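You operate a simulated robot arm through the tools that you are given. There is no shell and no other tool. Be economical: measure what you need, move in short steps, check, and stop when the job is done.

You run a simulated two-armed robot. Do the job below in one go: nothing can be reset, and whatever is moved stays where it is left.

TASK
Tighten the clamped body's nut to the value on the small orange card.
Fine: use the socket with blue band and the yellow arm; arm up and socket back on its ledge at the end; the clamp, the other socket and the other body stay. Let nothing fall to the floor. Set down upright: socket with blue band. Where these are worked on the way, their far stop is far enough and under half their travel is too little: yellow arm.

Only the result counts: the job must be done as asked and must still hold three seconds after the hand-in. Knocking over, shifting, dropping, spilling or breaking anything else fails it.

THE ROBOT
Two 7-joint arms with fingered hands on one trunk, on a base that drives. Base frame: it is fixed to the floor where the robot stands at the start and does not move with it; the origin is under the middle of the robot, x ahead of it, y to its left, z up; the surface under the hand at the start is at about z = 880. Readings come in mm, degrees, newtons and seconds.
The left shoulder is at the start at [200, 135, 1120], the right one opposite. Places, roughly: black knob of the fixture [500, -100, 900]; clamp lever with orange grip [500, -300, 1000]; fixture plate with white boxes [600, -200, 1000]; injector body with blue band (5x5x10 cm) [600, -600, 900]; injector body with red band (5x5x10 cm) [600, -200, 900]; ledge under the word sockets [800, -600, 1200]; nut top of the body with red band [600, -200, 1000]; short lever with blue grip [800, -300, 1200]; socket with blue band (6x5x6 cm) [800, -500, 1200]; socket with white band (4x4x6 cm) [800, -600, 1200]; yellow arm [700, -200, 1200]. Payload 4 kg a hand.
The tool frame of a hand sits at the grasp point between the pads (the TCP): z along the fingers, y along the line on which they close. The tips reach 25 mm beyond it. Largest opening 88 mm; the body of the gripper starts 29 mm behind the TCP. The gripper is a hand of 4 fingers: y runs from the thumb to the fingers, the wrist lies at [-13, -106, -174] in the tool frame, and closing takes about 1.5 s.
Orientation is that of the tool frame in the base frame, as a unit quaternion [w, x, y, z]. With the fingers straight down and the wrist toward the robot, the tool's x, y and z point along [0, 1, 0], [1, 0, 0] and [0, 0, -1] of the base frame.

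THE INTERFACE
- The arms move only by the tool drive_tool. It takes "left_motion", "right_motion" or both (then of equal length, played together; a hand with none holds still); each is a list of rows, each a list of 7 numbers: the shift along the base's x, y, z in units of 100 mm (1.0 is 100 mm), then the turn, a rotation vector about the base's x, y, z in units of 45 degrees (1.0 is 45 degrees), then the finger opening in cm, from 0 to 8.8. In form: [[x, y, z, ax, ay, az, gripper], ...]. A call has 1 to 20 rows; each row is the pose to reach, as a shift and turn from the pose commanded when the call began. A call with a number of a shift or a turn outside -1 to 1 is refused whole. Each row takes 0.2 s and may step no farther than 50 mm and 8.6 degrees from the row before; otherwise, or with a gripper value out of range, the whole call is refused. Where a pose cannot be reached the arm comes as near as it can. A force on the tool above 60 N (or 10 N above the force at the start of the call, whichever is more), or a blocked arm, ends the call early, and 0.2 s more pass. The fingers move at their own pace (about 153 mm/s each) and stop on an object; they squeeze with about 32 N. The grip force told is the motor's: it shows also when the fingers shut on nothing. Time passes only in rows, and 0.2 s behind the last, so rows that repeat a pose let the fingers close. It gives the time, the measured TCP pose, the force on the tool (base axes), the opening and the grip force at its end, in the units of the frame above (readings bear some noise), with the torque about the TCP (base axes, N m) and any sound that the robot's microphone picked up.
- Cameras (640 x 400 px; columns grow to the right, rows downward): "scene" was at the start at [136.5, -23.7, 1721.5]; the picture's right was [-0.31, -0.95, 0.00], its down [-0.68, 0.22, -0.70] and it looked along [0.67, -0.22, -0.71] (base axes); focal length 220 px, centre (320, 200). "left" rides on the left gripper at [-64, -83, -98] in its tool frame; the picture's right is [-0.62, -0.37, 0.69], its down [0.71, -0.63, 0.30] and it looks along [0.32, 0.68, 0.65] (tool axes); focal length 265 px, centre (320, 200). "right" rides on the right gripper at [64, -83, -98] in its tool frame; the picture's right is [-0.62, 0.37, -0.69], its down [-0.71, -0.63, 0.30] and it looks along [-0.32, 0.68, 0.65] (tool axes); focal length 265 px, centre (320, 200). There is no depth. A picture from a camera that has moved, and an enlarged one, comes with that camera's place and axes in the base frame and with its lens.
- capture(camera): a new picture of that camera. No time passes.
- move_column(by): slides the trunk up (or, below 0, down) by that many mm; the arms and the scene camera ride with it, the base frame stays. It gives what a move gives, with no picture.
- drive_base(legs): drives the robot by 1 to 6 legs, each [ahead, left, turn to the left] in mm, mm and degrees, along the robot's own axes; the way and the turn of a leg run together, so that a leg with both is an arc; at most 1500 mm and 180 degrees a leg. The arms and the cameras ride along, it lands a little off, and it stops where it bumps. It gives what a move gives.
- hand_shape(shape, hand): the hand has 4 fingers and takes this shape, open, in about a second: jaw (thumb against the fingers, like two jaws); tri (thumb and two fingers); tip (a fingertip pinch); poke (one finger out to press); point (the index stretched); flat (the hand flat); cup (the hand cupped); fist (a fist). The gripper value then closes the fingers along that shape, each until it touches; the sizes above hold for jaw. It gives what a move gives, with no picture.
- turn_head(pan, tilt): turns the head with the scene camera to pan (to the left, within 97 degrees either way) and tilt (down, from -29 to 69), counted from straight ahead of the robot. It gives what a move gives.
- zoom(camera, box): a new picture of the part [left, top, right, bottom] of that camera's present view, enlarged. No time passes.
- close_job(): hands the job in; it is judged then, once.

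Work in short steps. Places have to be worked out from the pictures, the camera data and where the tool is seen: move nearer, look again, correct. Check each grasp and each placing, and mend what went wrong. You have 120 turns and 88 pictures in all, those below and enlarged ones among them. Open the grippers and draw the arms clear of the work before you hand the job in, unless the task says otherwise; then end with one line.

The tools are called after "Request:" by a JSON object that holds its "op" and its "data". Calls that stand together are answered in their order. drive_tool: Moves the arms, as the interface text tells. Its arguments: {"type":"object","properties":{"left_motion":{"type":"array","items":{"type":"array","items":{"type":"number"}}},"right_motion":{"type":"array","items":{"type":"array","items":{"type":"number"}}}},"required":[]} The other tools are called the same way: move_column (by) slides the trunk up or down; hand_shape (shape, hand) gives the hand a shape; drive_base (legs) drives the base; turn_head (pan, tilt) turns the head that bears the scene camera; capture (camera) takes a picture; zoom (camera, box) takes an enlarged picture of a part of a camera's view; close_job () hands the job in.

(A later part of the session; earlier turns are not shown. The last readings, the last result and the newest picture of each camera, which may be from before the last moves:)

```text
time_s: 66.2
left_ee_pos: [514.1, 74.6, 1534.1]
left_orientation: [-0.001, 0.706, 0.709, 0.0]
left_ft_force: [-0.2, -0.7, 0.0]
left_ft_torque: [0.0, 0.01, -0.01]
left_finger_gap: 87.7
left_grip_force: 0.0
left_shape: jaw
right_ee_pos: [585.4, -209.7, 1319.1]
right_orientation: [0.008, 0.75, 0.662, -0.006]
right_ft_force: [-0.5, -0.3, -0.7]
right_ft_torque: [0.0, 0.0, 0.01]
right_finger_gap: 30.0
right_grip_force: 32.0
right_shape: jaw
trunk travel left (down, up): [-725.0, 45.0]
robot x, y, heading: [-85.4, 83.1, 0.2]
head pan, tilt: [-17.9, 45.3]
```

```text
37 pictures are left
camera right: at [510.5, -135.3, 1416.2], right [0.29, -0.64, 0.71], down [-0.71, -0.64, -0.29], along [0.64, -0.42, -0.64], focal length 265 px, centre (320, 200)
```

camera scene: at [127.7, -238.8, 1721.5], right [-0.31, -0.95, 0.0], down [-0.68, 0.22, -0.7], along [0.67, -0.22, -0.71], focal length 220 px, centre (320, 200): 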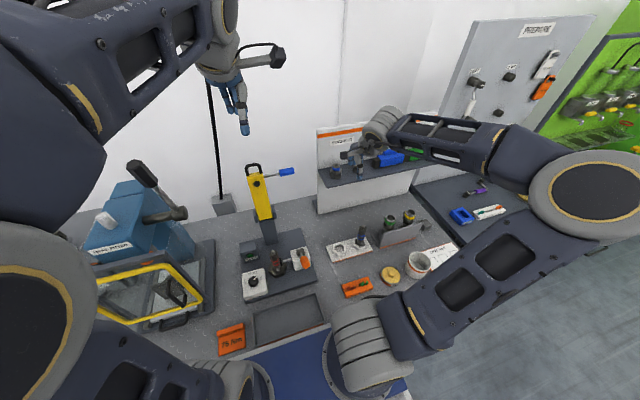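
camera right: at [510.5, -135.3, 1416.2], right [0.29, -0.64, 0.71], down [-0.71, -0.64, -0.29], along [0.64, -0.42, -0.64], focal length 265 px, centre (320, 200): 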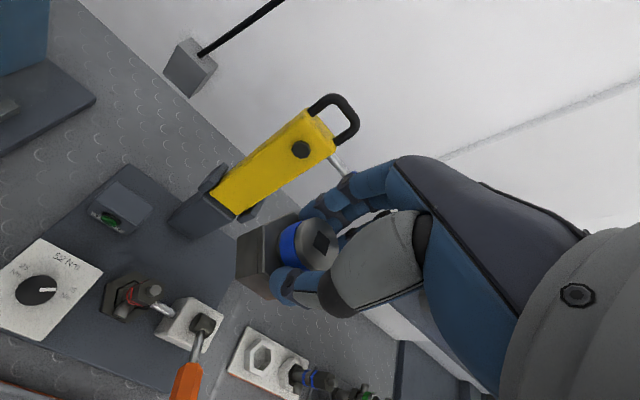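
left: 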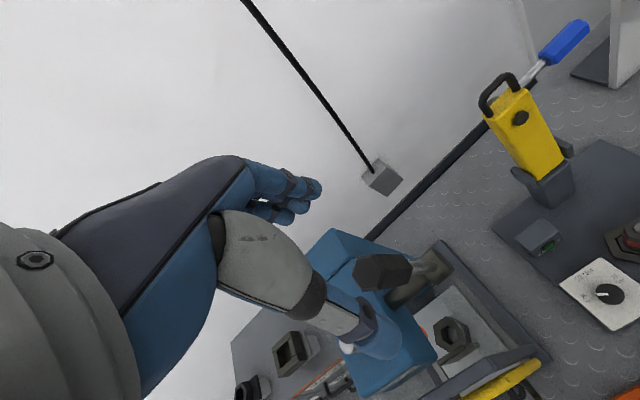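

Now above the nut. I descend to leave ~25 mm above the stub, then measure again.

Request:
{"op": "drive_tool", "data": {"right_motion": [[-0.05, -0.02, -0.4, 0, 0, 0, 2], [-0.05, -0.02, -0.8, 0, 0, 0, 2], [-0.05, -0.02, -1, 0, 0, 0, 2]]}}

Request:
{"op": "drive_tool", "data": {"right_motion": [[0, 0, -0.4, 0, 0, 0, 2], [0, 0, -0.8, 0, 0, 0, 2]]}}

Request:
{"op": "capture", "data": {"camera": "right"}}

Request:
{"op": "zoom", "data": {"camera": "scene", "box": [290, 170, 430, 270]}}

```text
time_s: 67.0
left_ee_pos: [513.3, 75.6, 1534.0]
left_orientation: [0.0, 0.705, 0.709, 0.0]
left_ft_force: [0.6, -0.7, 0.3]
left_ft_torque: [-0.01, 0.0, -0.01]
left_finger_gap: 87.9
left_grip_force: 0.1
left_shape: jaw
right_ee_pos: [579.7, -210.8, 1218.9]
right_orientation: [0.009, 0.749, 0.662, -0.006]
right_ft_force: [-0.1, -0.1, -1.3]
right_ft_torque: [-0.03, 0.0, 0.03]
right_finger_gap: 29.9
right_grip_force: 32.1
right_shape: jaw
trunk travel left (down, up): [-725.0, 45.0]
robot x, y, heading: [-82.3, 77.2, 0.3]
head pan, tilt: [-17.9, 45.3]
```

```text
time_s: 67.6
left_ee_pos: [513.2, 75.8, 1534.1]
left_orientation: [0.0, 0.707, 0.708, 0.0]
left_ft_force: [-0.3, 0.2, 0.6]
left_ft_torque: [0.01, 0.0, 0.0]
left_finger_gap: 87.5
left_grip_force: 0.1
left_shape: jaw
right_ee_pos: [580.8, -210.6, 1139.5]
right_orientation: [0.008, 0.749, 0.663, -0.006]
right_ft_force: [-0.7, -0.3, -1.8]
right_ft_torque: [0.02, 0.01, -0.02]
right_finger_gap: 29.7
right_grip_force: 31.9
right_shape: jaw
trunk travel left (down, up): [-725.0, 45.0]
robot x, y, heading: [-81.8, 86.4, 0.3]
head pan, tilt: [-17.9, 45.3]
```

```text
36 pictures are left
camera right: at [505.9, -135.9, 1235.8], right [0.29, -0.64, 0.71], down [-0.71, -0.64, -0.29], along [0.64, -0.42, -0.64], focal length 265 px, centre (320, 200)
```

right: 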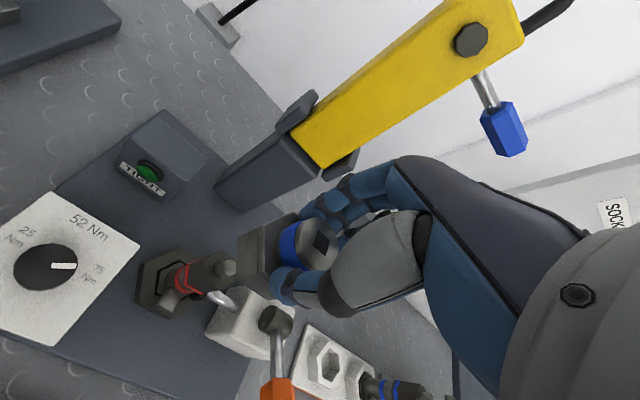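

```text
4.00 times, centred on (360, 220) of scene
camera zoom: at [53.1, 59.1, 1721.5], right [-0.3, -0.95, 0.0], down [-0.68, 0.22, -0.7], along [0.67, -0.21, -0.71], focal length 879 px, centre (160, 120)
```

zoom: 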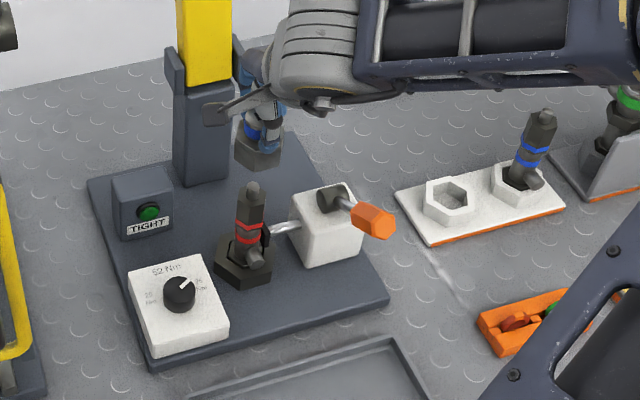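

I zoom the hand camera to fix the stub position exactly.

Request:
{"op": "zoom", "data": {"camera": "right", "box": [130, 200, 340, 330]}}

```text
3.05 times, centred on (235, 265) of right
camera zoom: at [505.9, -135.9, 1235.8], right [0.29, -0.64, 0.71], down [-0.71, -0.64, -0.29], along [0.64, -0.42, -0.64], focal length 809 px, centre (579, 2)
```

zoom: 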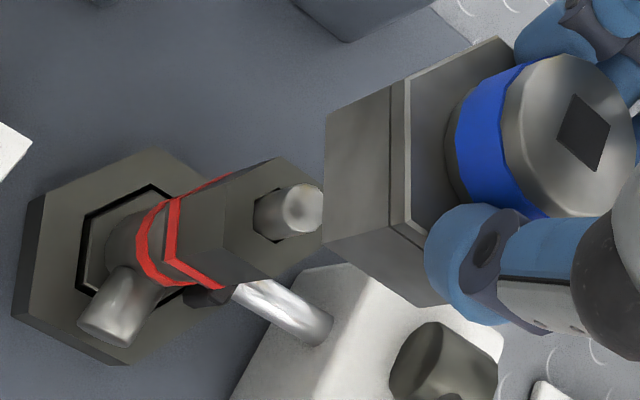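

Estimates: nut axis ≈(578.5, -209). I shift slightly and lower so the socket bottom is near stub-top level to compare directly.

Request:
{"op": "drive_tool", "data": {"right_motion": [[-0.02, 0.02, -0.15, 0, 0, 0, 2], [-0.02, 0.02, -0.3, 0, 0, 0, 2]]}}

Request:
{"op": "zoom", "data": {"camera": "right", "box": [130, 180, 340, 330]}}

Request:
{"op": "zoom", "data": {"camera": "scene", "box": [330, 180, 380, 240]}}

```text
time_s: 68.2
left_ee_pos: [511.6, 74.6, 1533.5]
left_orientation: [0.0, 0.706, 0.708, 0.001]
left_ft_force: [-0.2, -0.1, -1.0]
left_ft_torque: [0.0, 0.07, 0.0]
left_finger_gap: 87.8
left_grip_force: 0.0
left_shape: jaw
right_ee_pos: [579.5, -208.4, 1109.8]
right_orientation: [0.009, 0.749, 0.662, -0.006]
right_ft_force: [-0.7, -0.6, -0.7]
right_ft_torque: [0.03, 0.01, 0.0]
right_finger_gap: 29.9
right_grip_force: 32.4
right_shape: jaw
trunk travel left (down, up): [-725.0, 45.0]
robot x, y, heading: [-83.2, 83.8, 0.4]
head pan, tilt: [-17.9, 45.3]
```

```text
2.67 times, centred on (235, 255) of right
camera zoom: at [504.6, -133.0, 1205.2], right [0.29, -0.65, 0.71], down [-0.71, -0.64, -0.29], along [0.64, -0.42, -0.64], focal length 708 px, centre (547, 53)
```

zoom: 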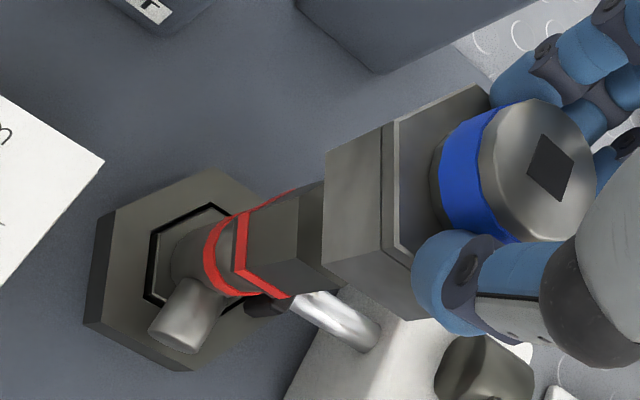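

```text
6.67 times, centred on (355, 210) of scene
camera zoom: at [53.2, 59.0, 1721.5], right [-0.3, -0.95, 0.0], down [-0.68, 0.22, -0.7], along [0.67, -0.21, -0.71], focal length 1466 px, centre (87, 133)
```

zoom: 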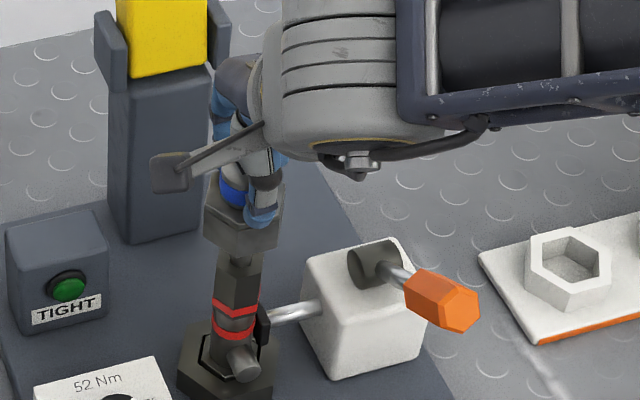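

Both views show the socket axis lined up with the nut. I lower gently and watch the force.

Request:
{"op": "drive_tool", "data": {"right_motion": [[0, 0, -0.06, 0, 0, 0, 2], [0, 0, -0.12, 0, 0, 0, 2], [0, 0, -0.18, 0, 0, 0, 2], [0, 0, -0.24, 0, 0, 0, 2], [0, 0, -0.3, 0, 0, 0, 2]]}}

```text
time_s: 69.4
left_ee_pos: [511.9, 74.9, 1534.6]
left_orientation: [-0.001, 0.706, 0.708, -0.001]
left_ft_force: [0.1, 0.7, 0.8]
left_ft_torque: [0.02, 0.01, -0.03]
left_finger_gap: 87.7
left_grip_force: 0.1
left_shape: jaw
right_ee_pos: [578.5, -209.9, 1080.4]
right_orientation: [0.01, 0.749, 0.662, -0.006]
right_ft_force: [0.2, 0.1, -0.4]
right_ft_torque: [-0.01, 0.01, 0.02]
right_finger_gap: 29.8
right_grip_force: 32.4
right_shape: jaw
trunk travel left (down, up): [-725.0, 45.0]
robot x, y, heading: [-80.8, 81.1, 0.2]
head pan, tilt: [-17.9, 45.3]
```

No contact force so far; bottom is about at the hex. I continue in small steps.

Request:
{"op": "drive_tool", "data": {"right_motion": [[0, 0, -0.04, 0, 0, 0, 2], [0, 0, -0.08, 0, 0, 0, 2], [0, 0, -0.12, 0, 0, 0, 2], [0, 0, -0.16, 0, 0, 0, 2], [0, 0, -0.2, 0, 0, 0, 2]]}}

Request:
{"op": "zoom", "data": {"camera": "scene", "box": [330, 180, 380, 240]}}

```text
time_s: 70.6
left_ee_pos: [513.6, 75.2, 1533.3]
left_orientation: [0.0, 0.705, 0.709, -0.001]
left_ft_force: [-0.2, 0.2, -0.2]
left_ft_torque: [0.06, -0.02, 0.0]
left_finger_gap: 87.8
left_grip_force: 0.0
left_shape: jaw
right_ee_pos: [583.0, -211.3, 1065.3]
right_orientation: [0.015, 0.749, 0.663, -0.004]
right_ft_force: [0.5, 0.4, -0.5]
right_ft_torque: [-0.01, -0.01, 0.0]
right_finger_gap: 28.3
right_grip_force: 32.0
right_shape: jaw
trunk travel left (down, up): [-725.0, 45.0]
robot x, y, heading: [-82.6, 86.1, 0.0]
head pan, tilt: [-17.9, 45.3]
stopped in row 5 (right hand): the force on the tool passed its limit at 65 N (the readings are from after the stop); the commanded pose is now the measured one
```

```text
6.67 times, centred on (355, 210) of scene
camera zoom: at [53.6, 58.9, 1720.5], right [-0.3, -0.95, 0.0], down [-0.68, 0.22, -0.7], along [0.67, -0.21, -0.71], focal length 1466 px, centre (87, 133)
```

zoom: 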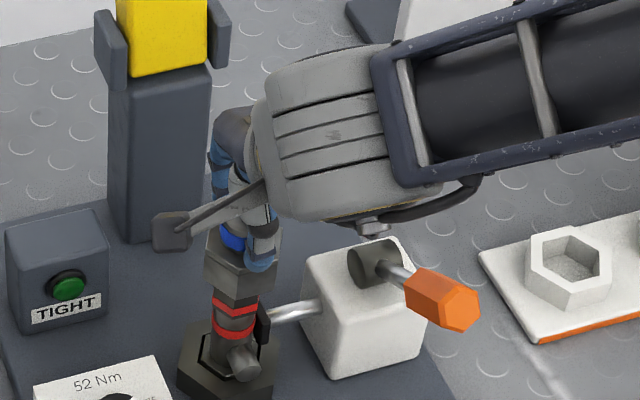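

The socket is well over the nut and stopped firmly. I look with the hand camera.

Request:
{"op": "capture", "data": {"camera": "right"}}

```text
30 pictures are left
camera right: at [505.7, -135.5, 1159.7], right [0.28, -0.64, 0.71], down [-0.71, -0.64, -0.3], along [0.65, -0.42, -0.63], focal length 265 px, centre (320, 200)
```

right: 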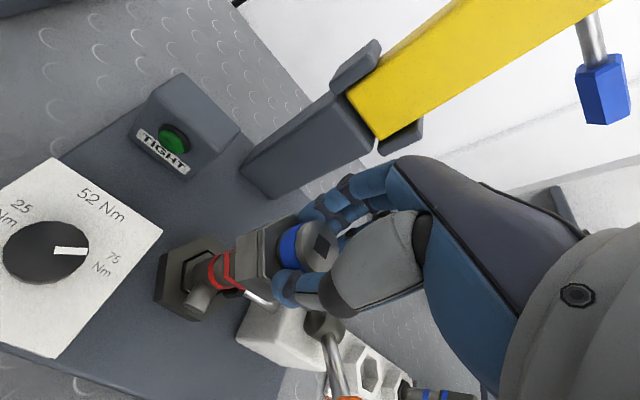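

Seated upright on the nut. I open and lift the hand straight up.

Request:
{"op": "drive_tool", "data": {"right_motion": [[0, 0, 0, 0, 0, 0, 5], [0, 0, 0, 0, 0, 0, 5], [0, 0, 0.2, 0, 0, 0, 5], [0, 0, 0.6, 0, 0, 0, 5], [0, 0, 1, 0, 0, 0, 5]]}}

Request:
{"op": "drive_tool", "data": {"right_motion": [[-0.2, 0, 0.4, 0, 0, 0, 5], [-0.5, 0, 0.7, 0, 0, 0, 5], [-0.8, 0, 1, 0, 0, 0, 5]]}}

Request:
{"op": "capture", "data": {"camera": "right"}}

Request:
{"op": "zoom", "data": {"camera": "scene", "box": [320, 110, 400, 240]}}

```text
time_s: 71.8
left_ee_pos: [513.3, 75.5, 1534.1]
left_orientation: [-0.001, 0.706, 0.708, 0.0]
left_ft_force: [0.9, -0.2, 0.2]
left_ft_torque: [0.0, 0.03, 0.0]
left_finger_gap: 87.6
left_grip_force: 0.0
left_shape: jaw
right_ee_pos: [582.5, -211.0, 1168.3]
right_orientation: [0.016, 0.749, 0.663, -0.004]
right_ft_force: [-0.3, 0.3, 0.5]
right_ft_torque: [0.07, 0.02, 0.05]
right_finger_gap: 49.5
right_grip_force: 0.0
right_shape: jaw
trunk travel left (down, up): [-725.0, 45.0]
robot x, y, heading: [-84.8, 84.1, 0.2]
head pan, tilt: [-17.9, 45.3]
```

```text
time_s: 72.6
left_ee_pos: [513.5, 75.7, 1534.2]
left_orientation: [0.0, 0.706, 0.708, 0.0]
left_ft_force: [-0.3, 0.5, -0.2]
left_ft_torque: [0.02, -0.01, -0.03]
left_finger_gap: 87.6
left_grip_force: 0.1
left_shape: jaw
right_ee_pos: [502.0, -210.6, 1268.1]
right_orientation: [0.016, 0.748, 0.663, -0.005]
right_ft_force: [0.6, 1.0, -0.8]
right_ft_torque: [-0.01, 0.01, 0.02]
right_finger_gap: 49.5
right_grip_force: 0.0
right_shape: jaw
trunk travel left (down, up): [-725.0, 45.0]
robot x, y, heading: [-84.8, 81.5, 0.1]
head pan, tilt: [-17.9, 45.3]
```

```text
29 pictures are left
camera right: at [426.1, -134.6, 1362.7], right [0.28, -0.64, 0.72], down [-0.71, -0.64, -0.3], along [0.65, -0.42, -0.63], focal length 265 px, centre (320, 200)
```

right: 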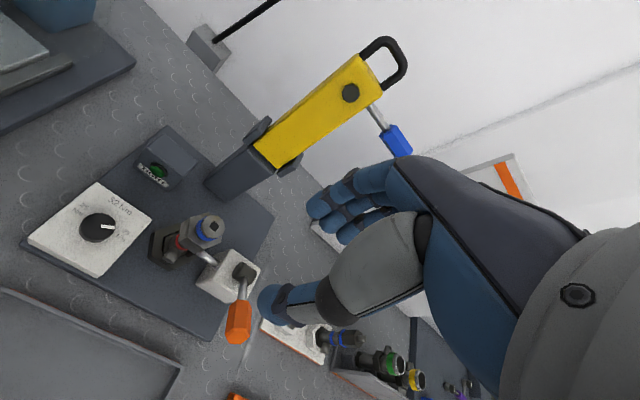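

```text
3.08 times, centred on (360, 175) of scene
camera zoom: at [53.8, 59.3, 1721.5], right [-0.3, -0.95, 0.0], down [-0.68, 0.22, -0.7], along [0.67, -0.21, -0.71], focal length 676 px, centre (197, 277)
```

zoom: 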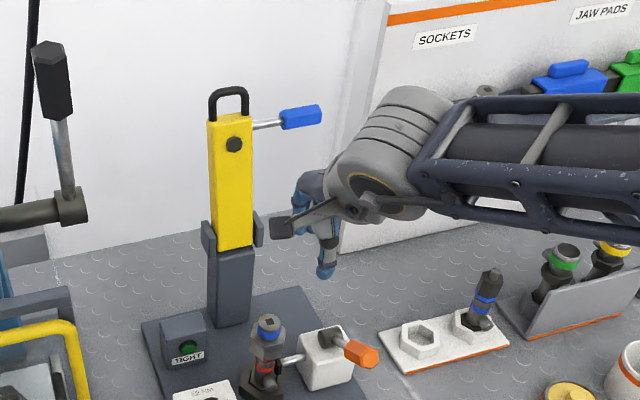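

Socket stands properly on the nut. The handle bar of the yellow arm is at about (761, -208, 1285); I want to grip it from its two sides (closing along y) so it can pivot in the grip, so I test yaw −90.

Request:
{"op": "drive_tool", "data": {"right_motion": [[0, 0, 0, 0, 0, -0.18, 8], [0, 0, 0, 0, 0, -0.36, 8], [0, 0, 0, 0, 0, -0.54, 8], [0, 0, 0, 0, 0, -0.72, 8], [0, 0, 0, 0, 0, -0.9, 8], [0, 0, 0, 0, 0, -1, 8]]}}

Request:
{"op": "drive_tool", "data": {"right_motion": [[0, 0, 0, 0, 0, -0.18, 8], [0, 0, 0, 0, 0, -0.36, 8], [0, 0, 0, 0, 0, -0.54, 8], [0, 0, 0, 0, 0, -0.72, 8], [0, 0, 0, 0, 0, -0.85, 8]]}}

Request:
{"op": "capture", "data": {"camera": "scene"}}

```text
time_s: 74.0
left_ee_pos: [512.4, 74.6, 1533.7]
left_orientation: [0.0, 0.706, 0.708, 0.001]
left_ft_force: [0.4, 0.5, 1.2]
left_ft_torque: [0.01, -0.03, 0.0]
left_finger_gap: 87.7
left_grip_force: 0.0
left_shape: jaw
right_ee_pos: [501.7, -211.1, 1267.1]
right_orientation: [0.013, 0.945, 0.326, -0.01]
right_ft_force: [-0.3, 0.0, 1.1]
right_ft_torque: [0.01, 0.03, 0.04]
right_finger_gap: 79.9
right_grip_force: 0.0
right_shape: jaw
trunk travel left (down, up): [-725.0, 45.0]
robot x, y, heading: [-87.1, 79.1, 0.3]
head pan, tilt: [-17.9, 45.3]
```

```text
time_s: 75.2
left_ee_pos: [512.8, 74.9, 1533.5]
left_orientation: [-0.001, 0.706, 0.708, 0.0]
left_ft_force: [0.0, 1.0, -0.7]
left_ft_torque: [-0.01, 0.03, -0.01]
left_finger_gap: 87.6
left_grip_force: 0.1
left_shape: jaw
right_ee_pos: [502.6, -211.9, 1265.9]
right_orientation: [0.01, 1.0, -0.003, -0.013]
right_ft_force: [0.3, -0.1, -0.2]
right_ft_torque: [-0.02, 0.01, 0.0]
right_finger_gap: 79.9
right_grip_force: 0.0
right_shape: jaw
trunk travel left (down, up): [-725.0, 45.0]
robot x, y, heading: [-83.5, 82.4, 0.5]
head pan, tilt: [-17.9, 45.3]
```

```text
27 pictures are left
camera scene: at [53.2, 59.1, 1721.5], right [-0.3, -0.95, 0.0], down [-0.68, 0.22, -0.7], along [0.67, -0.21, -0.71], focal length 220 px, centre (320, 200)
```

scene: 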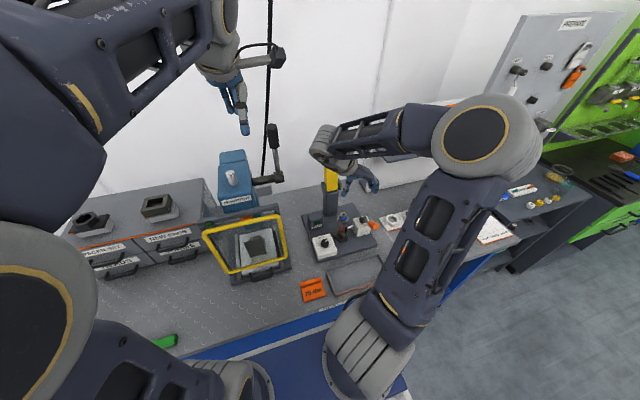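

Yaw −90 works. I raise the hand above handle height and drive the robot forward.

Request:
{"op": "drive_tool", "data": {"right_motion": [[0, 0.02, 0.4, 0, 0, 0, 8], [0, 0.04, 0.8, 0, 0, 0, 8]]}}

Request:
{"op": "drive_base", "data": {"legs": [[105, 0, 0]]}}

Request:
{"op": "drive_tool", "data": {"right_motion": [[0.4, 0, 0, 0, 0, 0, 8], [0.8, 0, 0, 0, 0, 0, 8], [1, 0, 0, 0, 0, 0, 8]]}}

Request:
{"op": "capture", "data": {"camera": "right"}}

```text
time_s: 75.8
left_ee_pos: [513.2, 75.0, 1534.5]
left_orientation: [0.0, 0.706, 0.708, -0.001]
left_ft_force: [0.0, -0.4, -0.4]
left_ft_torque: [-0.01, 0.02, -0.03]
left_finger_gap: 87.9
left_grip_force: 0.1
left_shape: jaw
right_ee_pos: [503.4, -207.2, 1348.1]
right_orientation: [0.009, 1.0, -0.001, -0.014]
right_ft_force: [0.2, -0.9, -0.4]
right_ft_torque: [-0.03, 0.01, 0.01]
right_finger_gap: 80.0
right_grip_force: 0.1
right_shape: jaw
trunk travel left (down, up): [-725.0, 45.0]
robot x, y, heading: [-87.3, 85.3, 0.3]
head pan, tilt: [-17.9, 45.3]
```

```text
time_s: 77.0
left_ee_pos: [618.4, 74.9, 1533.9]
left_orientation: [0.0, 0.706, 0.708, 0.0]
left_ft_force: [-0.3, 0.3, 0.4]
left_ft_torque: [0.03, -0.01, 0.0]
left_finger_gap: 87.9
left_grip_force: 0.1
left_shape: jaw
right_ee_pos: [608.0, -205.8, 1349.2]
right_orientation: [0.01, 1.0, -0.001, -0.014]
right_ft_force: [0.0, 0.7, -0.2]
right_ft_torque: [0.0, 0.0, -0.03]
right_finger_gap: 80.1
right_grip_force: 0.0
right_shape: jaw
trunk travel left (down, up): [-725.0, 45.0]
robot x, y, heading: [23.9, 82.3, 0.3]
head pan, tilt: [-17.9, 45.3]
```

```text
time_s: 77.8
left_ee_pos: [618.4, 75.5, 1534.2]
left_orientation: [-0.001, 0.706, 0.708, 0.0]
left_ft_force: [0.0, -0.4, 1.3]
left_ft_torque: [0.01, 0.03, -0.01]
left_finger_gap: 87.6
left_grip_force: 0.0
left_shape: jaw
right_ee_pos: [698.2, -213.6, 1348.0]
right_orientation: [0.009, 1.0, -0.002, -0.013]
right_ft_force: [0.2, 1.0, 0.4]
right_ft_torque: [-0.02, 0.01, -0.04]
right_finger_gap: 79.8
right_grip_force: 0.1
right_shape: jaw
right hand out of reach, approached as far as the arm can: row 3
trunk travel left (down, up): [-725.0, 45.0]
robot x, y, heading: [19.2, 88.4, 0.2]
head pan, tilt: [-17.9, 45.3]
```

```text
26 pictures are left
camera right: at [764.5, -129.3, 1441.3], right [-0.6, -0.35, 0.72], down [-0.72, 0.63, -0.3], along [-0.34, -0.7, -0.63], focal length 265 px, centre (320, 200)
```

right: 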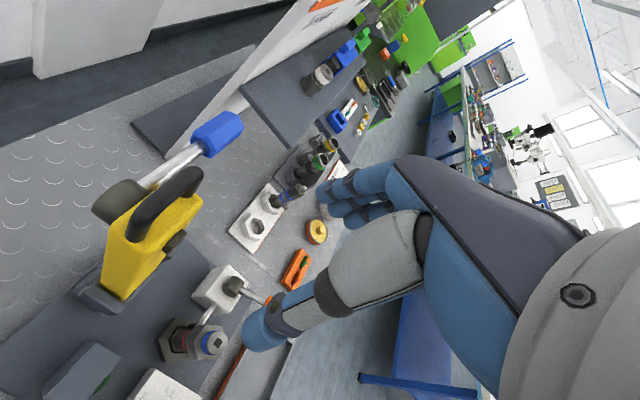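

Reach stops short at yaw −90; tilting the fingers forward pulls the wrist back. I test a forward tilt in place.

Request:
{"op": "drive_tool", "data": {"right_motion": [[0, 0, 0, 0, -0.18, 0, 8], [0, 0, 0, 0, -0.36, 0, 8], [0, 0, 0, 0, -0.54, 0, 8], [0, 0, 0, 0, -0.72, 0, 8], [0.1, 0, 0, 0, -0.9, 0, 8]]}}

Request:
{"op": "capture", "data": {"camera": "scene"}}

```text
time_s: 79.0
left_ee_pos: [619.1, 75.9, 1533.5]
left_orientation: [0.0, 0.706, 0.708, 0.0]
left_ft_force: [0.5, 0.3, 0.7]
left_ft_torque: [-0.01, -0.02, 0.03]
left_finger_gap: 87.7
left_grip_force: 0.1
left_shape: jaw
right_ee_pos: [709.4, -212.7, 1347.6]
right_orientation: [0.008, 0.942, -0.005, 0.335]
right_ft_force: [0.2, 0.9, 0.0]
right_ft_torque: [-0.01, 0.01, 0.02]
right_finger_gap: 79.9
right_grip_force: 0.0
right_shape: jaw
trunk travel left (down, up): [-725.0, 45.0]
robot x, y, heading: [23.6, 83.8, 0.1]
head pan, tilt: [-17.9, 45.3]
```

```text
25 pictures are left
camera scene: at [159.3, 59.4, 1721.5], right [-0.3, -0.95, 0.0], down [-0.68, 0.22, -0.7], along [0.67, -0.21, -0.71], focal length 220 px, centre (320, 200)
```

scene: 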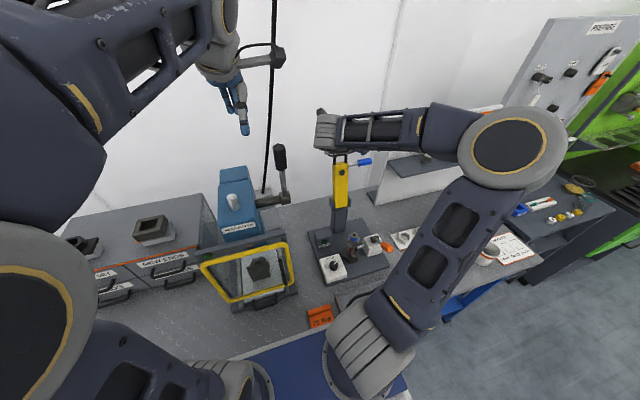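

The tilt works. I move over the handle and look.

Request:
{"op": "drive_tool", "data": {"right_motion": [[0.25, 0.02, 0, 0, 0, 0, 8], [0.48, 0.04, 0, 0, 0, 0, 8], [0.48, 0.04, -0.1, 0, 0, 0, 8]]}}

Request:
{"op": "capture", "data": {"camera": "right"}}

Request:
{"op": "zoom", "data": {"camera": "scene", "box": [300, 110, 400, 210]}}

```text
time_s: 79.8
left_ee_pos: [618.7, 76.3, 1532.9]
left_orientation: [0.0, 0.706, 0.708, 0.001]
left_ft_force: [0.4, -0.7, 0.5]
left_ft_torque: [0.01, -0.03, -0.01]
left_finger_gap: 87.5
left_grip_force: 0.1
left_shape: jaw
right_ee_pos: [757.1, -210.1, 1337.7]
right_orientation: [0.008, 0.942, -0.004, 0.334]
right_ft_force: [0.4, 0.6, 0.5]
right_ft_torque: [-0.02, -0.01, 0.0]
right_finger_gap: 80.1
right_grip_force: 0.2
right_shape: jaw
trunk travel left (down, up): [-725.0, 45.0]
robot x, y, heading: [21.9, 83.8, 0.2]
head pan, tilt: [-17.9, 45.3]
```

```text
24 pictures are left
camera right: at [746.3, -126.2, 1452.9], right [-0.92, -0.35, 0.15], down [-0.35, 0.63, -0.69], along [0.15, -0.7, -0.7], focal length 265 px, centre (320, 200)
```

right: 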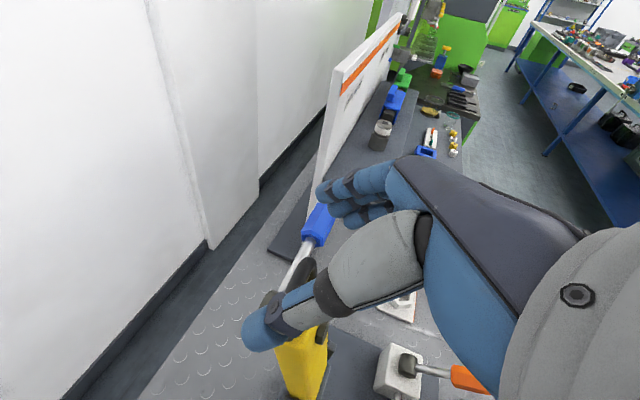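

```text
4.00 times, centred on (350, 160) of scene
camera zoom: at [159.2, 59.4, 1721.5], right [-0.3, -0.95, 0.0], down [-0.68, 0.22, -0.7], along [0.67, -0.21, -0.71], focal length 879 px, centre (200, 360)
```

zoom: 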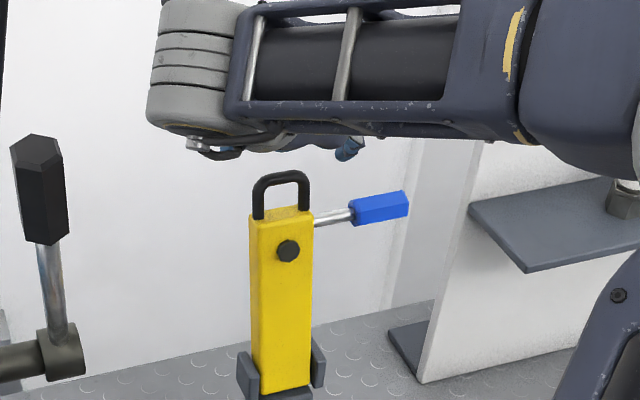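

Handle's right leg is at y≈−228, so its centre is ≈−207 as assumed. I descend and close on its sides.

Request:
{"op": "drive_tool", "data": {"right_motion": [[0.03, 0.02, -0.2, 0, 0, 0, 8], [0.03, 0.02, -0.4, 0, 0, 0, 8], [0.03, 0.02, -0.6, 0, 0, 0, 8]]}}

Request:
{"op": "drive_tool", "data": {"right_motion": [[0, 0, 0, 0, 0, 0, 6], [0, 0, 0, 0, 0, 0, 4], [0, 0, 0, 0, 0, 0, 3.5], [0, 0, 0, 0, 0, 0, 3.5]]}}

Request:
{"op": "zoom", "data": {"camera": "right", "box": [200, 150, 400, 400]}}

```text
time_s: 80.6
left_ee_pos: [619.4, 76.8, 1533.2]
left_orientation: [0.0, 0.706, 0.708, 0.001]
left_ft_force: [0.2, -0.7, 0.0]
left_ft_torque: [0.0, 0.02, -0.04]
left_finger_gap: 87.7
left_grip_force: 0.2
left_shape: jaw
right_ee_pos: [760.4, -207.5, 1277.1]
right_orientation: [0.008, 0.943, -0.004, 0.333]
right_ft_force: [-0.2, 0.0, 0.9]
right_ft_torque: [0.0, 0.02, -0.02]
right_finger_gap: 80.0
right_grip_force: 0.1
right_shape: jaw
trunk travel left (down, up): [-725.0, 45.0]
robot x, y, heading: [18.3, 79.3, 0.3]
head pan, tilt: [-17.9, 45.3]
```

```text
time_s: 81.6
left_ee_pos: [619.1, 75.8, 1533.8]
left_orientation: [0.0, 0.705, 0.709, 0.0]
left_ft_force: [-0.5, -0.7, -0.2]
left_ft_torque: [0.0, 0.0, 0.02]
left_finger_gap: 87.8
left_grip_force: 0.1
left_shape: jaw
right_ee_pos: [758.7, -208.7, 1276.4]
right_orientation: [0.008, 0.943, -0.005, 0.334]
right_ft_force: [-0.6, -5.7, -3.7]
right_ft_torque: [-0.26, 0.07, -0.27]
right_finger_gap: 42.6
right_grip_force: 31.9
right_shape: jaw
trunk travel left (down, up): [-725.0, 45.0]
robot x, y, heading: [17.2, 82.9, 0.3]
head pan, tilt: [-17.9, 45.3]
```

```text
1.60 times, centred on (300, 275) of right
camera zoom: at [749.6, -124.6, 1392.0], right [-0.92, -0.35, 0.15], down [-0.35, 0.63, -0.69], along [0.15, -0.7, -0.7], focal length 425 px, centre (352, 80)
```

zoom: 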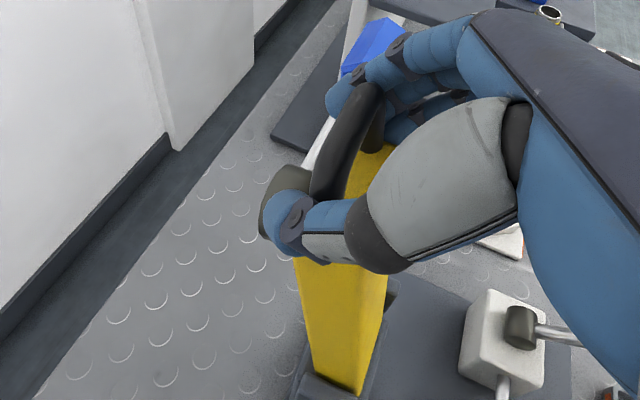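

The handle loop is gripped from both sides. I swing it along an arc about the hinge (~(760, 1050)) in parts.

Request:
{"op": "drive_tool", "data": {"right_motion": [[-0.12, 0, -0.003, 0, 0, 0, 3], [-0.236, 0, -0.012, 0, 0, 0, 3], [-0.47, 0, -0.049, 0, 0, 0, 3], [-0.698, 0, -0.111, 0, 0, 0, 3], [-0.955, 0, -0.212, 0, 0, 0, 3]]}}

Request:
{"op": "zoom", "data": {"camera": "scene", "box": [280, 110, 400, 290]}}

```text
time_s: 82.8
left_ee_pos: [618.5, 74.6, 1533.6]
left_orientation: [0.0, 0.706, 0.708, 0.0]
left_ft_force: [0.9, -0.6, -0.6]
left_ft_torque: [-0.02, -0.01, 0.02]
left_finger_gap: 87.6
left_grip_force: 0.1
left_shape: jaw
right_ee_pos: [662.0, -208.2, 1254.7]
right_orientation: [0.009, 0.943, -0.007, 0.332]
right_ft_force: [-6.2, -11.7, 12.8]
right_ft_torque: [-0.64, 0.23, -0.37]
right_finger_gap: 31.5
right_grip_force: 31.8
right_shape: jaw
trunk travel left (down, up): [-725.0, 45.0]
robot x, y, heading: [21.2, 82.3, 0.3]
head pan, tilt: [-17.9, 45.3]
```

```text
2.22 times, centred on (340, 200) of scene
camera zoom: at [158.5, 59.1, 1721.2], right [-0.3, -0.95, 0.0], down [-0.68, 0.22, -0.7], along [0.67, -0.21, -0.71], focal length 488 px, centre (276, 200)
```

zoom: 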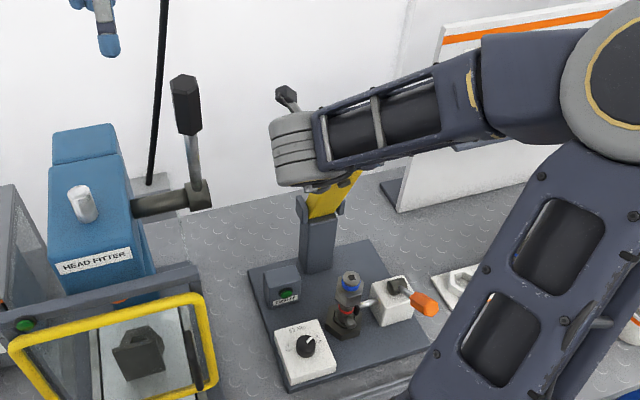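

The arm follows, but the gap shrank to 31 mm; I check the grip.

Request:
{"op": "zoom", "data": {"camera": "right", "box": [200, 150, 400, 400]}}

```text
1.60 times, centred on (300, 275) of right
camera zoom: at [652.6, -124.3, 1370.0], right [-0.92, -0.35, 0.16], down [-0.35, 0.63, -0.69], along [0.14, -0.69, -0.7], focal length 425 px, centre (352, 80)
```

zoom: 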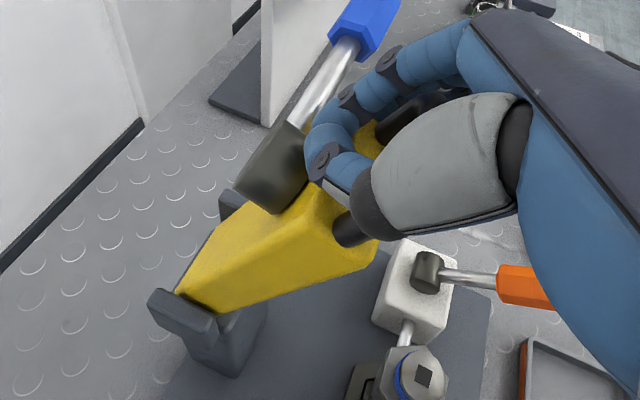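

The arm is about 30° down with the fingertips on its back near the loop. I continue following the arc down.

Request:
{"op": "drive_tool", "data": {"right_motion": [[-0.28, 0, -0.15, 0, 0, 0, 3], [-0.53, 0, -0.345, 0, 0, 0, 3], [-0.75, 0, -0.575, 0, 0, 0, 3], [-0.91, 0, -0.806, 0, 0, 0, 3]]}}

Request:
{"op": "capture", "data": {"camera": "right"}}

Request:
{"op": "zoom", "data": {"camera": "scene", "box": [280, 130, 420, 290]}}

```text
time_s: 83.8
left_ee_pos: [616.4, 74.7, 1534.5]
left_orientation: [0.0, 0.706, 0.708, 0.001]
left_ft_force: [0.6, -1.2, 1.3]
left_ft_torque: [0.01, -0.03, -0.03]
left_finger_gap: 87.9
left_grip_force: 0.1
left_shape: jaw
right_ee_pos: [598.3, -215.3, 1180.9]
right_orientation: [0.012, 0.943, -0.008, 0.333]
right_ft_force: [-32.6, -20.0, 21.3]
right_ft_torque: [-0.45, 0.19, -0.34]
right_finger_gap: 27.1
right_grip_force: 32.0
right_shape: jaw
right hand out of reach, approached as far as the arm can: row 3, 4
trunk travel left (down, up): [-725.0, 45.0]
robot x, y, heading: [20.9, 81.7, 0.1]
head pan, tilt: [-17.9, 45.3]
```

```text
19 pictures are left
camera right: at [588.6, -130.5, 1295.5], right [-0.93, -0.34, 0.16], down [-0.35, 0.63, -0.7], along [0.14, -0.7, -0.7], focal length 265 px, centre (320, 200)
```

right: 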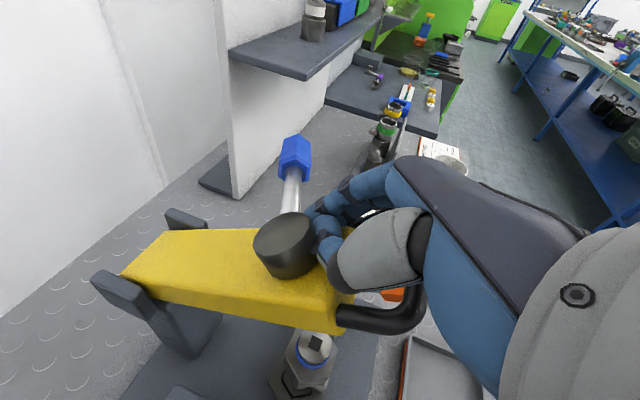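

```text
2.50 times, centred on (350, 210) of scene
camera zoom: at [156.9, 58.8, 1721.9], right [-0.3, -0.95, 0.0], down [-0.68, 0.22, -0.7], along [0.67, -0.21, -0.71], focal length 550 px, centre (245, 175)
```

zoom: 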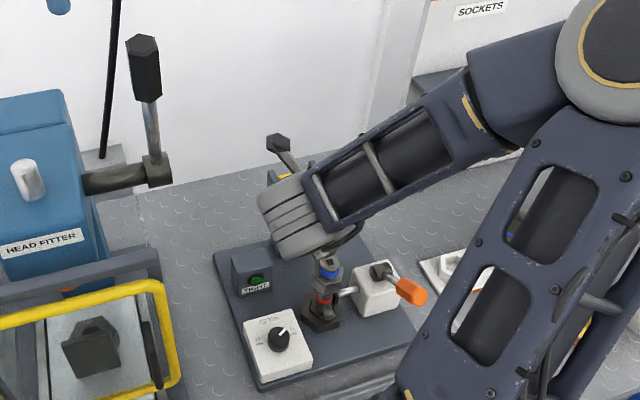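

The arm is ~75° down, spindle just above the socket, but the reach is folded. I lift off, back the base up, and will press down with closed vertical fingers.

Request:
{"op": "drive_tool", "data": {"right_motion": [[0, 0, 0.3, 0, 0, 0, 4], [0, 0, 0.7, 0, 0, 0, 4]]}}

Request:
{"op": "drive_base", "data": {"legs": [[-105, 0, 0]]}}

Request:
{"op": "drive_tool", "data": {"right_motion": [[0.3, 0, 0.1, 0, 0.18, 0, 1], [0.6, 0.03, 0.1, 0, 0.36, 0, 1], [0.9, 0.06, 0.1, 0, 0.54, 0, 0], [0.95, 0.06, 0.1, 0, 0.72, 0, 0], [0.95, 0.06, 0.1, 0, 0.88, 0, 0]]}}

Request:
{"op": "capture", "data": {"camera": "right"}}

```text
time_s: 84.4
left_ee_pos: [619.7, 77.0, 1534.5]
left_orientation: [-0.001, 0.705, 0.709, 0.001]
left_ft_force: [-0.4, -0.5, 0.1]
left_ft_torque: [0.02, 0.02, 0.02]
left_finger_gap: 87.6
left_grip_force: 0.1
left_shape: jaw
right_ee_pos: [603.2, -210.3, 1246.6]
right_orientation: [0.006, 0.943, -0.002, 0.334]
right_ft_force: [-0.1, -0.2, -1.2]
right_ft_torque: [0.03, 0.0, -0.03]
right_finger_gap: 40.0
right_grip_force: 0.0
right_shape: jaw
trunk travel left (down, up): [-725.0, 45.0]
robot x, y, heading: [26.4, 79.4, 0.2]
head pan, tilt: [-17.9, 45.3]
```

```text
time_s: 85.5
left_ee_pos: [514.1, 75.0, 1533.2]
left_orientation: [0.0, 0.706, 0.708, 0.0]
left_ft_force: [0.5, -0.5, 0.1]
left_ft_torque: [0.01, -0.01, 0.03]
left_finger_gap: 87.7
left_grip_force: 0.1
left_shape: jaw
right_ee_pos: [495.2, -212.2, 1247.7]
right_orientation: [0.009, 0.943, -0.005, 0.334]
right_ft_force: [-0.4, -0.8, -0.1]
right_ft_torque: [0.02, 0.0, -0.01]
right_finger_gap: 39.8
right_grip_force: 0.1
right_shape: jaw
trunk travel left (down, up): [-725.0, 45.0]
robot x, y, heading: [-82.5, 82.3, 0.2]
head pan, tilt: [-17.9, 45.3]
```

```text
time_s: 86.8
left_ee_pos: [513.1, 75.9, 1534.2]
left_orientation: [0.0, 0.706, 0.709, 0.001]
left_ft_force: [-1.1, 0.4, 0.4]
left_ft_torque: [0.02, 0.0, -0.02]
left_finger_gap: 87.6
left_grip_force: 0.0
left_shape: jaw
right_ee_pos: [589.5, -206.7, 1258.6]
right_orientation: [0.008, 1.0, -0.004, -0.005]
right_ft_force: [-0.4, -0.5, 1.2]
right_ft_torque: [-0.01, 0.0, -0.01]
right_finger_gap: 0.0
right_grip_force: 32.4
right_shape: jaw
trunk travel left (down, up): [-725.0, 45.0]
robot x, y, heading: [-84.7, 81.4, 0.2]
head pan, tilt: [-17.9, 45.3]
```

```text
17 pictures are left
camera right: at [656.1, -122.6, 1354.5], right [-0.62, -0.35, 0.7], down [-0.71, 0.63, -0.31], along [-0.33, -0.69, -0.64], focal length 265 px, centre (320, 200)
```

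right: 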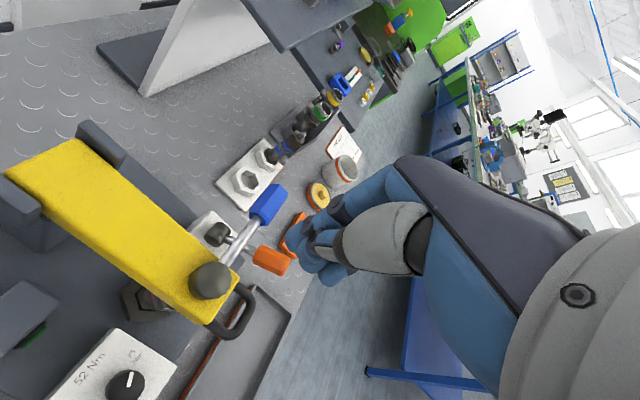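

The arm has come down nearly flat with its hub above the socket. I press on the hub from above to seat it fully.

Request:
{"op": "drive_tool", "data": {"right_motion": [[-0.02, 0, -0.4, 0, 0, 0, 0], [-0.02, 0, -0.8, 0, 0, 0, 0], [-0.02, 0, -0.95, 0, 0, 0, 0]]}}

Request:
{"op": "drive_tool", "data": {"right_motion": [[0, 0, -0.05, 0, 0, 0, 0], [0, 0, -0.1, 0, 0, 0, 0], [0, 0, -0.15, 0, 0, 0, 0], [0, 0, -0.2, 0, 0, 0, 0], [0, 0, -0.25, 0, 0, 0, 0], [0, 0, -0.3, 0, 0, 0, 0], [0, 0, -0.35, 0, 0, 0, 0], [0, 0, -0.4, 0, 0, 0, 0]]}}

Request:
{"op": "capture", "data": {"camera": "right"}}

```text
time_s: 87.5
left_ee_pos: [513.6, 74.7, 1534.5]
left_orientation: [-0.001, 0.706, 0.709, 0.001]
left_ft_force: [-0.4, -0.1, 0.4]
left_ft_torque: [0.02, -0.02, -0.03]
left_finger_gap: 87.3
left_grip_force: 0.0
left_shape: jaw
right_ee_pos: [586.6, -208.4, 1164.7]
right_orientation: [0.009, 1.0, -0.001, -0.004]
right_ft_force: [0.6, 0.0, -0.5]
right_ft_torque: [-0.02, 0.05, -0.02]
right_finger_gap: 0.1
right_grip_force: 31.6
right_shape: jaw
right hand out of reach, approached as far as the arm can: row 2, 3
trunk travel left (down, up): [-725.0, 45.0]
robot x, y, heading: [-81.3, 80.0, 0.0]
head pan, tilt: [-17.9, 45.3]
```

```text
time_s: 89.3
left_ee_pos: [512.1, 74.6, 1535.4]
left_orientation: [0.001, 0.706, 0.708, 0.0]
left_ft_force: [-0.3, 1.1, 0.6]
left_ft_torque: [0.02, 0.03, 0.02]
left_finger_gap: 87.7
left_grip_force: 0.0
left_shape: jaw
right_ee_pos: [584.8, -212.6, 1131.3]
right_orientation: [0.013, 1.0, -0.004, 0.001]
right_ft_force: [5.4, -14.6, 58.3]
right_ft_torque: [-0.13, -0.42, -0.02]
right_finger_gap: 0.1
right_grip_force: 31.8
right_shape: jaw
trunk travel left (down, up): [-725.0, 45.0]
robot x, y, heading: [-83.4, 84.9, 0.3]
head pan, tilt: [-17.9, 45.3]
```

```text
16 pictures are left
camera right: at [650.4, -127.4, 1226.3], right [-0.62, -0.34, 0.7], down [-0.71, 0.63, -0.32], along [-0.33, -0.7, -0.64], focal length 265 px, centre (320, 200)
```

right: 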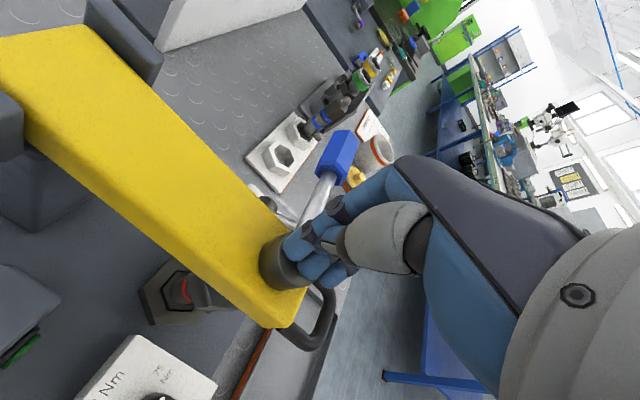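

The arm is pressed home (58 N reaction). Now I lift, turn to yaw 0 and go above the blue lever grip to grasp it.

Request:
{"op": "drive_tool", "data": {"right_motion": [[0, 0, 0.4, 0, 0, 0, 0], [0, 0, 0.8, 0, 0, 0, 2], [0, -0.2, 1, 0, 0, 0.18, 5], [0, -0.4, 1, 0, 0, 0.36, 6], [0, -0.6, 1, 0, 0, 0.54, 6], [0, -0.8, 1, 0, 0, 0.72, 6], [0, -1, 1, 0, 0, 0.9, 6], [0, -1, 1, 0, 0, 1, 6]]}}

Request:
{"op": "drive_tool", "data": {"right_motion": [[0, -0.05, 0, 0, 0, 0.18, 6], [0, -0.05, 0, 0, 0, 0.36, 6], [0, -0.05, -0.1, 0, 0, 0.54, 6], [0, -0.05, -0.3, 0, 0, 0.72, 6], [0, -0.05, -0.5, 0, 0, 0.85, 6]]}}

Request:
{"op": "capture", "data": {"camera": "right"}}

```text
time_s: 91.2
left_ee_pos: [514.1, 75.5, 1534.2]
left_orientation: [0.0, 0.706, 0.708, 0.0]
left_ft_force: [0.1, -0.3, -0.2]
left_ft_torque: [0.04, 0.05, 0.01]
left_finger_gap: 87.4
left_grip_force: 0.0
left_shape: jaw
right_ee_pos: [584.5, -308.5, 1223.9]
right_orientation: [0.012, 0.924, 0.381, -0.002]
right_ft_force: [-0.3, 0.3, 0.3]
right_ft_torque: [-0.02, 0.03, 0.01]
right_finger_gap: 59.4
right_grip_force: 0.1
right_shape: jaw
trunk travel left (down, up): [-725.0, 45.0]
robot x, y, heading: [-81.6, 79.4, 0.3]
head pan, tilt: [-17.9, 45.3]
```

```text
time_s: 92.3
left_ee_pos: [514.3, 75.9, 1534.7]
left_orientation: [0.0, 0.706, 0.708, 0.0]
left_ft_force: [0.6, 0.0, -0.1]
left_ft_torque: [-0.06, 0.01, -0.01]
left_finger_gap: 87.7
left_grip_force: 0.2
left_shape: jaw
right_ee_pos: [584.0, -313.5, 1172.8]
right_orientation: [0.01, 0.747, 0.664, 0.003]
right_ft_force: [0.5, 0.2, 0.4]
right_ft_torque: [-0.01, -0.02, -0.01]
right_finger_gap: 59.5
right_grip_force: 0.0
right_shape: jaw
trunk travel left (down, up): [-725.0, 45.0]
robot x, y, heading: [-83.3, 83.1, 0.1]
head pan, tilt: [-17.9, 45.3]
```

```text
15 pictures are left
camera right: at [507.7, -239.8, 1268.7], right [0.28, -0.65, 0.71], down [-0.7, -0.64, -0.31], along [0.65, -0.41, -0.64], focal length 265 px, centre (320, 200)
```

right: 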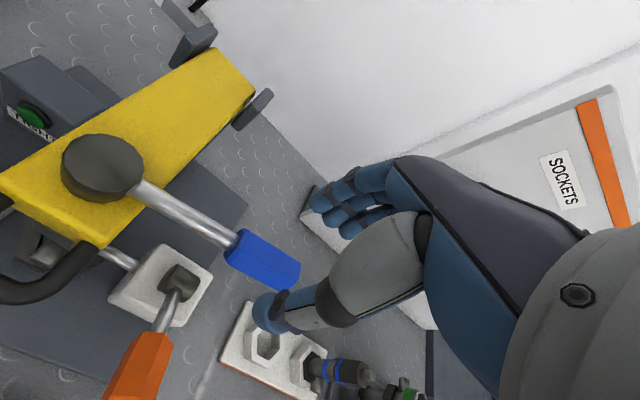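

Blue grip is at about (590, -320, 1100). I descend around it and close.

Request:
{"op": "drive_tool", "data": {"right_motion": [[0.06, -0.045, -0.25, 0, 0, 0, 6], [0.06, -0.045, -0.5, 0, 0, 0, 6], [0.06, -0.045, -0.71, 0, 0, 0, 6], [0.06, -0.045, -0.71, 0, 0, 0, 4], [0.06, -0.045, -0.71, 0, 0, 0, 2], [0.06, -0.045, -0.71, 0, 0, 0, 1.5], [0.06, -0.045, -0.71, 0, 0, 0, 1.5]]}}

Request:
{"op": "capture", "data": {"camera": "right"}}

```text
time_s: 94.0
left_ee_pos: [513.5, 75.4, 1534.5]
left_orientation: [0.0, 0.706, 0.708, 0.0]
left_ft_force: [0.4, -0.4, -0.1]
left_ft_torque: [0.01, -0.02, 0.03]
left_finger_gap: 87.7
left_grip_force: 0.0
left_shape: jaw
right_ee_pos: [591.7, -318.7, 1102.6]
right_orientation: [0.008, 0.748, 0.664, 0.002]
right_ft_force: [-1.2, 1.5, -4.1]
right_ft_torque: [0.05, 0.01, 0.05]
right_finger_gap: 15.9
right_grip_force: 32.5
right_shape: jaw
trunk travel left (down, up): [-725.0, 45.0]
robot x, y, heading: [-84.3, 80.7, 0.4]
head pan, tilt: [-17.9, 45.3]
```

```text
14 pictures are left
camera right: at [514.6, -244.1, 1196.9], right [0.28, -0.65, 0.71], down [-0.71, -0.64, -0.31], along [0.65, -0.41, -0.64], focal length 265 px, centre (320, 200)
```

right: 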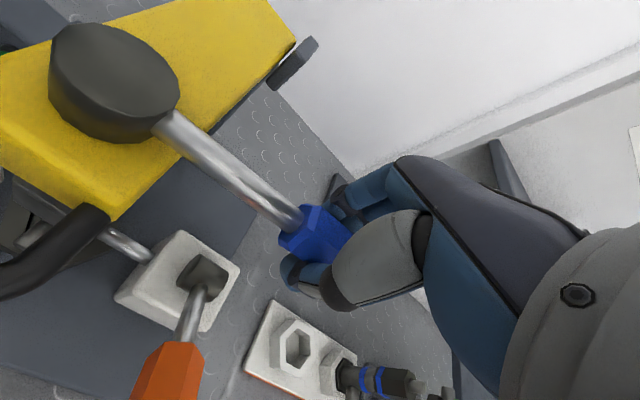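

Lever grip is held. I sweep it clockwise (from above) by 40° around the hub, with the hand turning along.

Request:
{"op": "drive_tool", "data": {"right_motion": [[-0.154, -0.002, 0, 0, 0, -0.178, 1], [-0.307, 0.018, 0, 0, 0, -0.356, 1], [-0.455, 0.058, 0, 0, 0, -0.533, 1], [-0.597, 0.119, 0, 0, 0, -0.711, 1], [-0.728, 0.2, 0, 0, 0, -0.889, 1]]}}

Request:
{"op": "capture", "data": {"camera": "right"}}

```text
time_s: 95.2
left_ee_pos: [513.1, 76.0, 1534.5]
left_orientation: [0.0, 0.706, 0.708, 0.0]
left_ft_force: [-0.5, 0.7, 0.4]
left_ft_torque: [-0.03, 0.01, -0.01]
left_finger_gap: 87.6
left_grip_force: 0.0
left_shape: jaw
right_ee_pos: [519.1, -299.0, 1103.1]
right_orientation: [0.011, 0.931, 0.366, -0.001]
right_ft_force: [4.3, 2.1, -2.5]
right_ft_torque: [0.13, -0.01, 0.12]
right_finger_gap: 14.3
right_grip_force: 31.7
right_shape: jaw
trunk travel left (down, up): [-725.0, 45.0]
robot x, y, heading: [-84.1, 83.9, 0.3]
head pan, tilt: [-17.9, 45.3]
```

```text
13 pictures are left
camera right: at [508.5, -192.5, 1198.7], right [-0.21, -0.68, 0.71], down [-0.95, -0.03, -0.31], along [0.23, -0.73, -0.64], focal length 265 px, centre (320, 200)
```

right: 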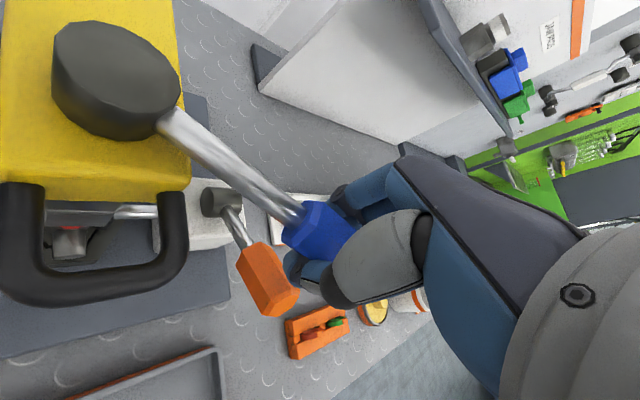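

The lever follows easily with no tight signal yet. I continue another 40°.

Request:
{"op": "drive_tool", "data": {"right_motion": [[-0.119, 0.098, 0, 0, 0, -0.178, 1], [-0.223, 0.211, 0, 0, 0, -0.356, 1], [-0.311, 0.338, 0, 0, 0, -0.533, 1], [-0.38, 0.476, 0, 0, 0, -0.711, 1], [-0.429, 0.622, 0, 0, 0, -0.889, 1]]}}

Request:
{"op": "capture", "data": {"camera": "right"}}

```text
time_s: 96.1
left_ee_pos: [515.7, 73.9, 1533.7]
left_orientation: [-0.001, 0.706, 0.708, 0.001]
left_ft_force: [0.1, 0.1, -0.2]
left_ft_torque: [0.05, -0.02, -0.03]
left_finger_gap: 87.5
left_grip_force: 0.0
left_shape: jaw
right_ee_pos: [493.9, -266.8, 1106.7]
right_orientation: [0.021, 0.992, 0.128, 0.006]
right_ft_force: [25.8, -23.9, -6.0]
right_ft_torque: [0.29, 0.22, 0.65]
right_finger_gap: 14.3
right_grip_force: 31.9
right_shape: jaw
trunk travel left (down, up): [-725.0, 45.0]
robot x, y, heading: [-85.4, 82.6, 0.2]
head pan, tilt: [-17.9, 45.3]
stopped in row 4 (right hand): the force on the tool passed its limit at 70 N (the readings are from after the stop); the commanded pose is now the measured one
```

```text
12 pictures are left
camera right: at [532.8, -167.3, 1201.2], right [-0.52, -0.49, 0.7], down [-0.85, 0.42, -0.34], along [-0.13, -0.77, -0.63], focal length 265 px, centre (320, 200)
```

right: 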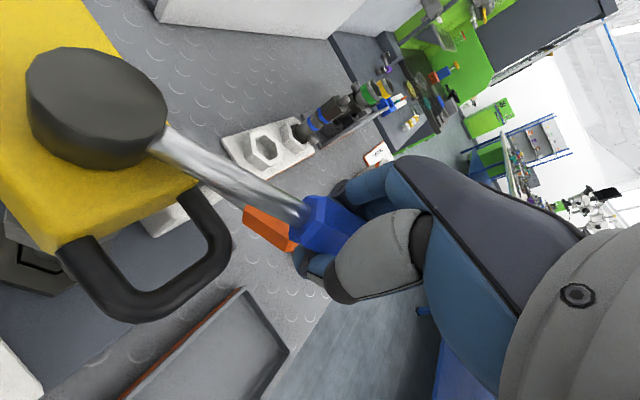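

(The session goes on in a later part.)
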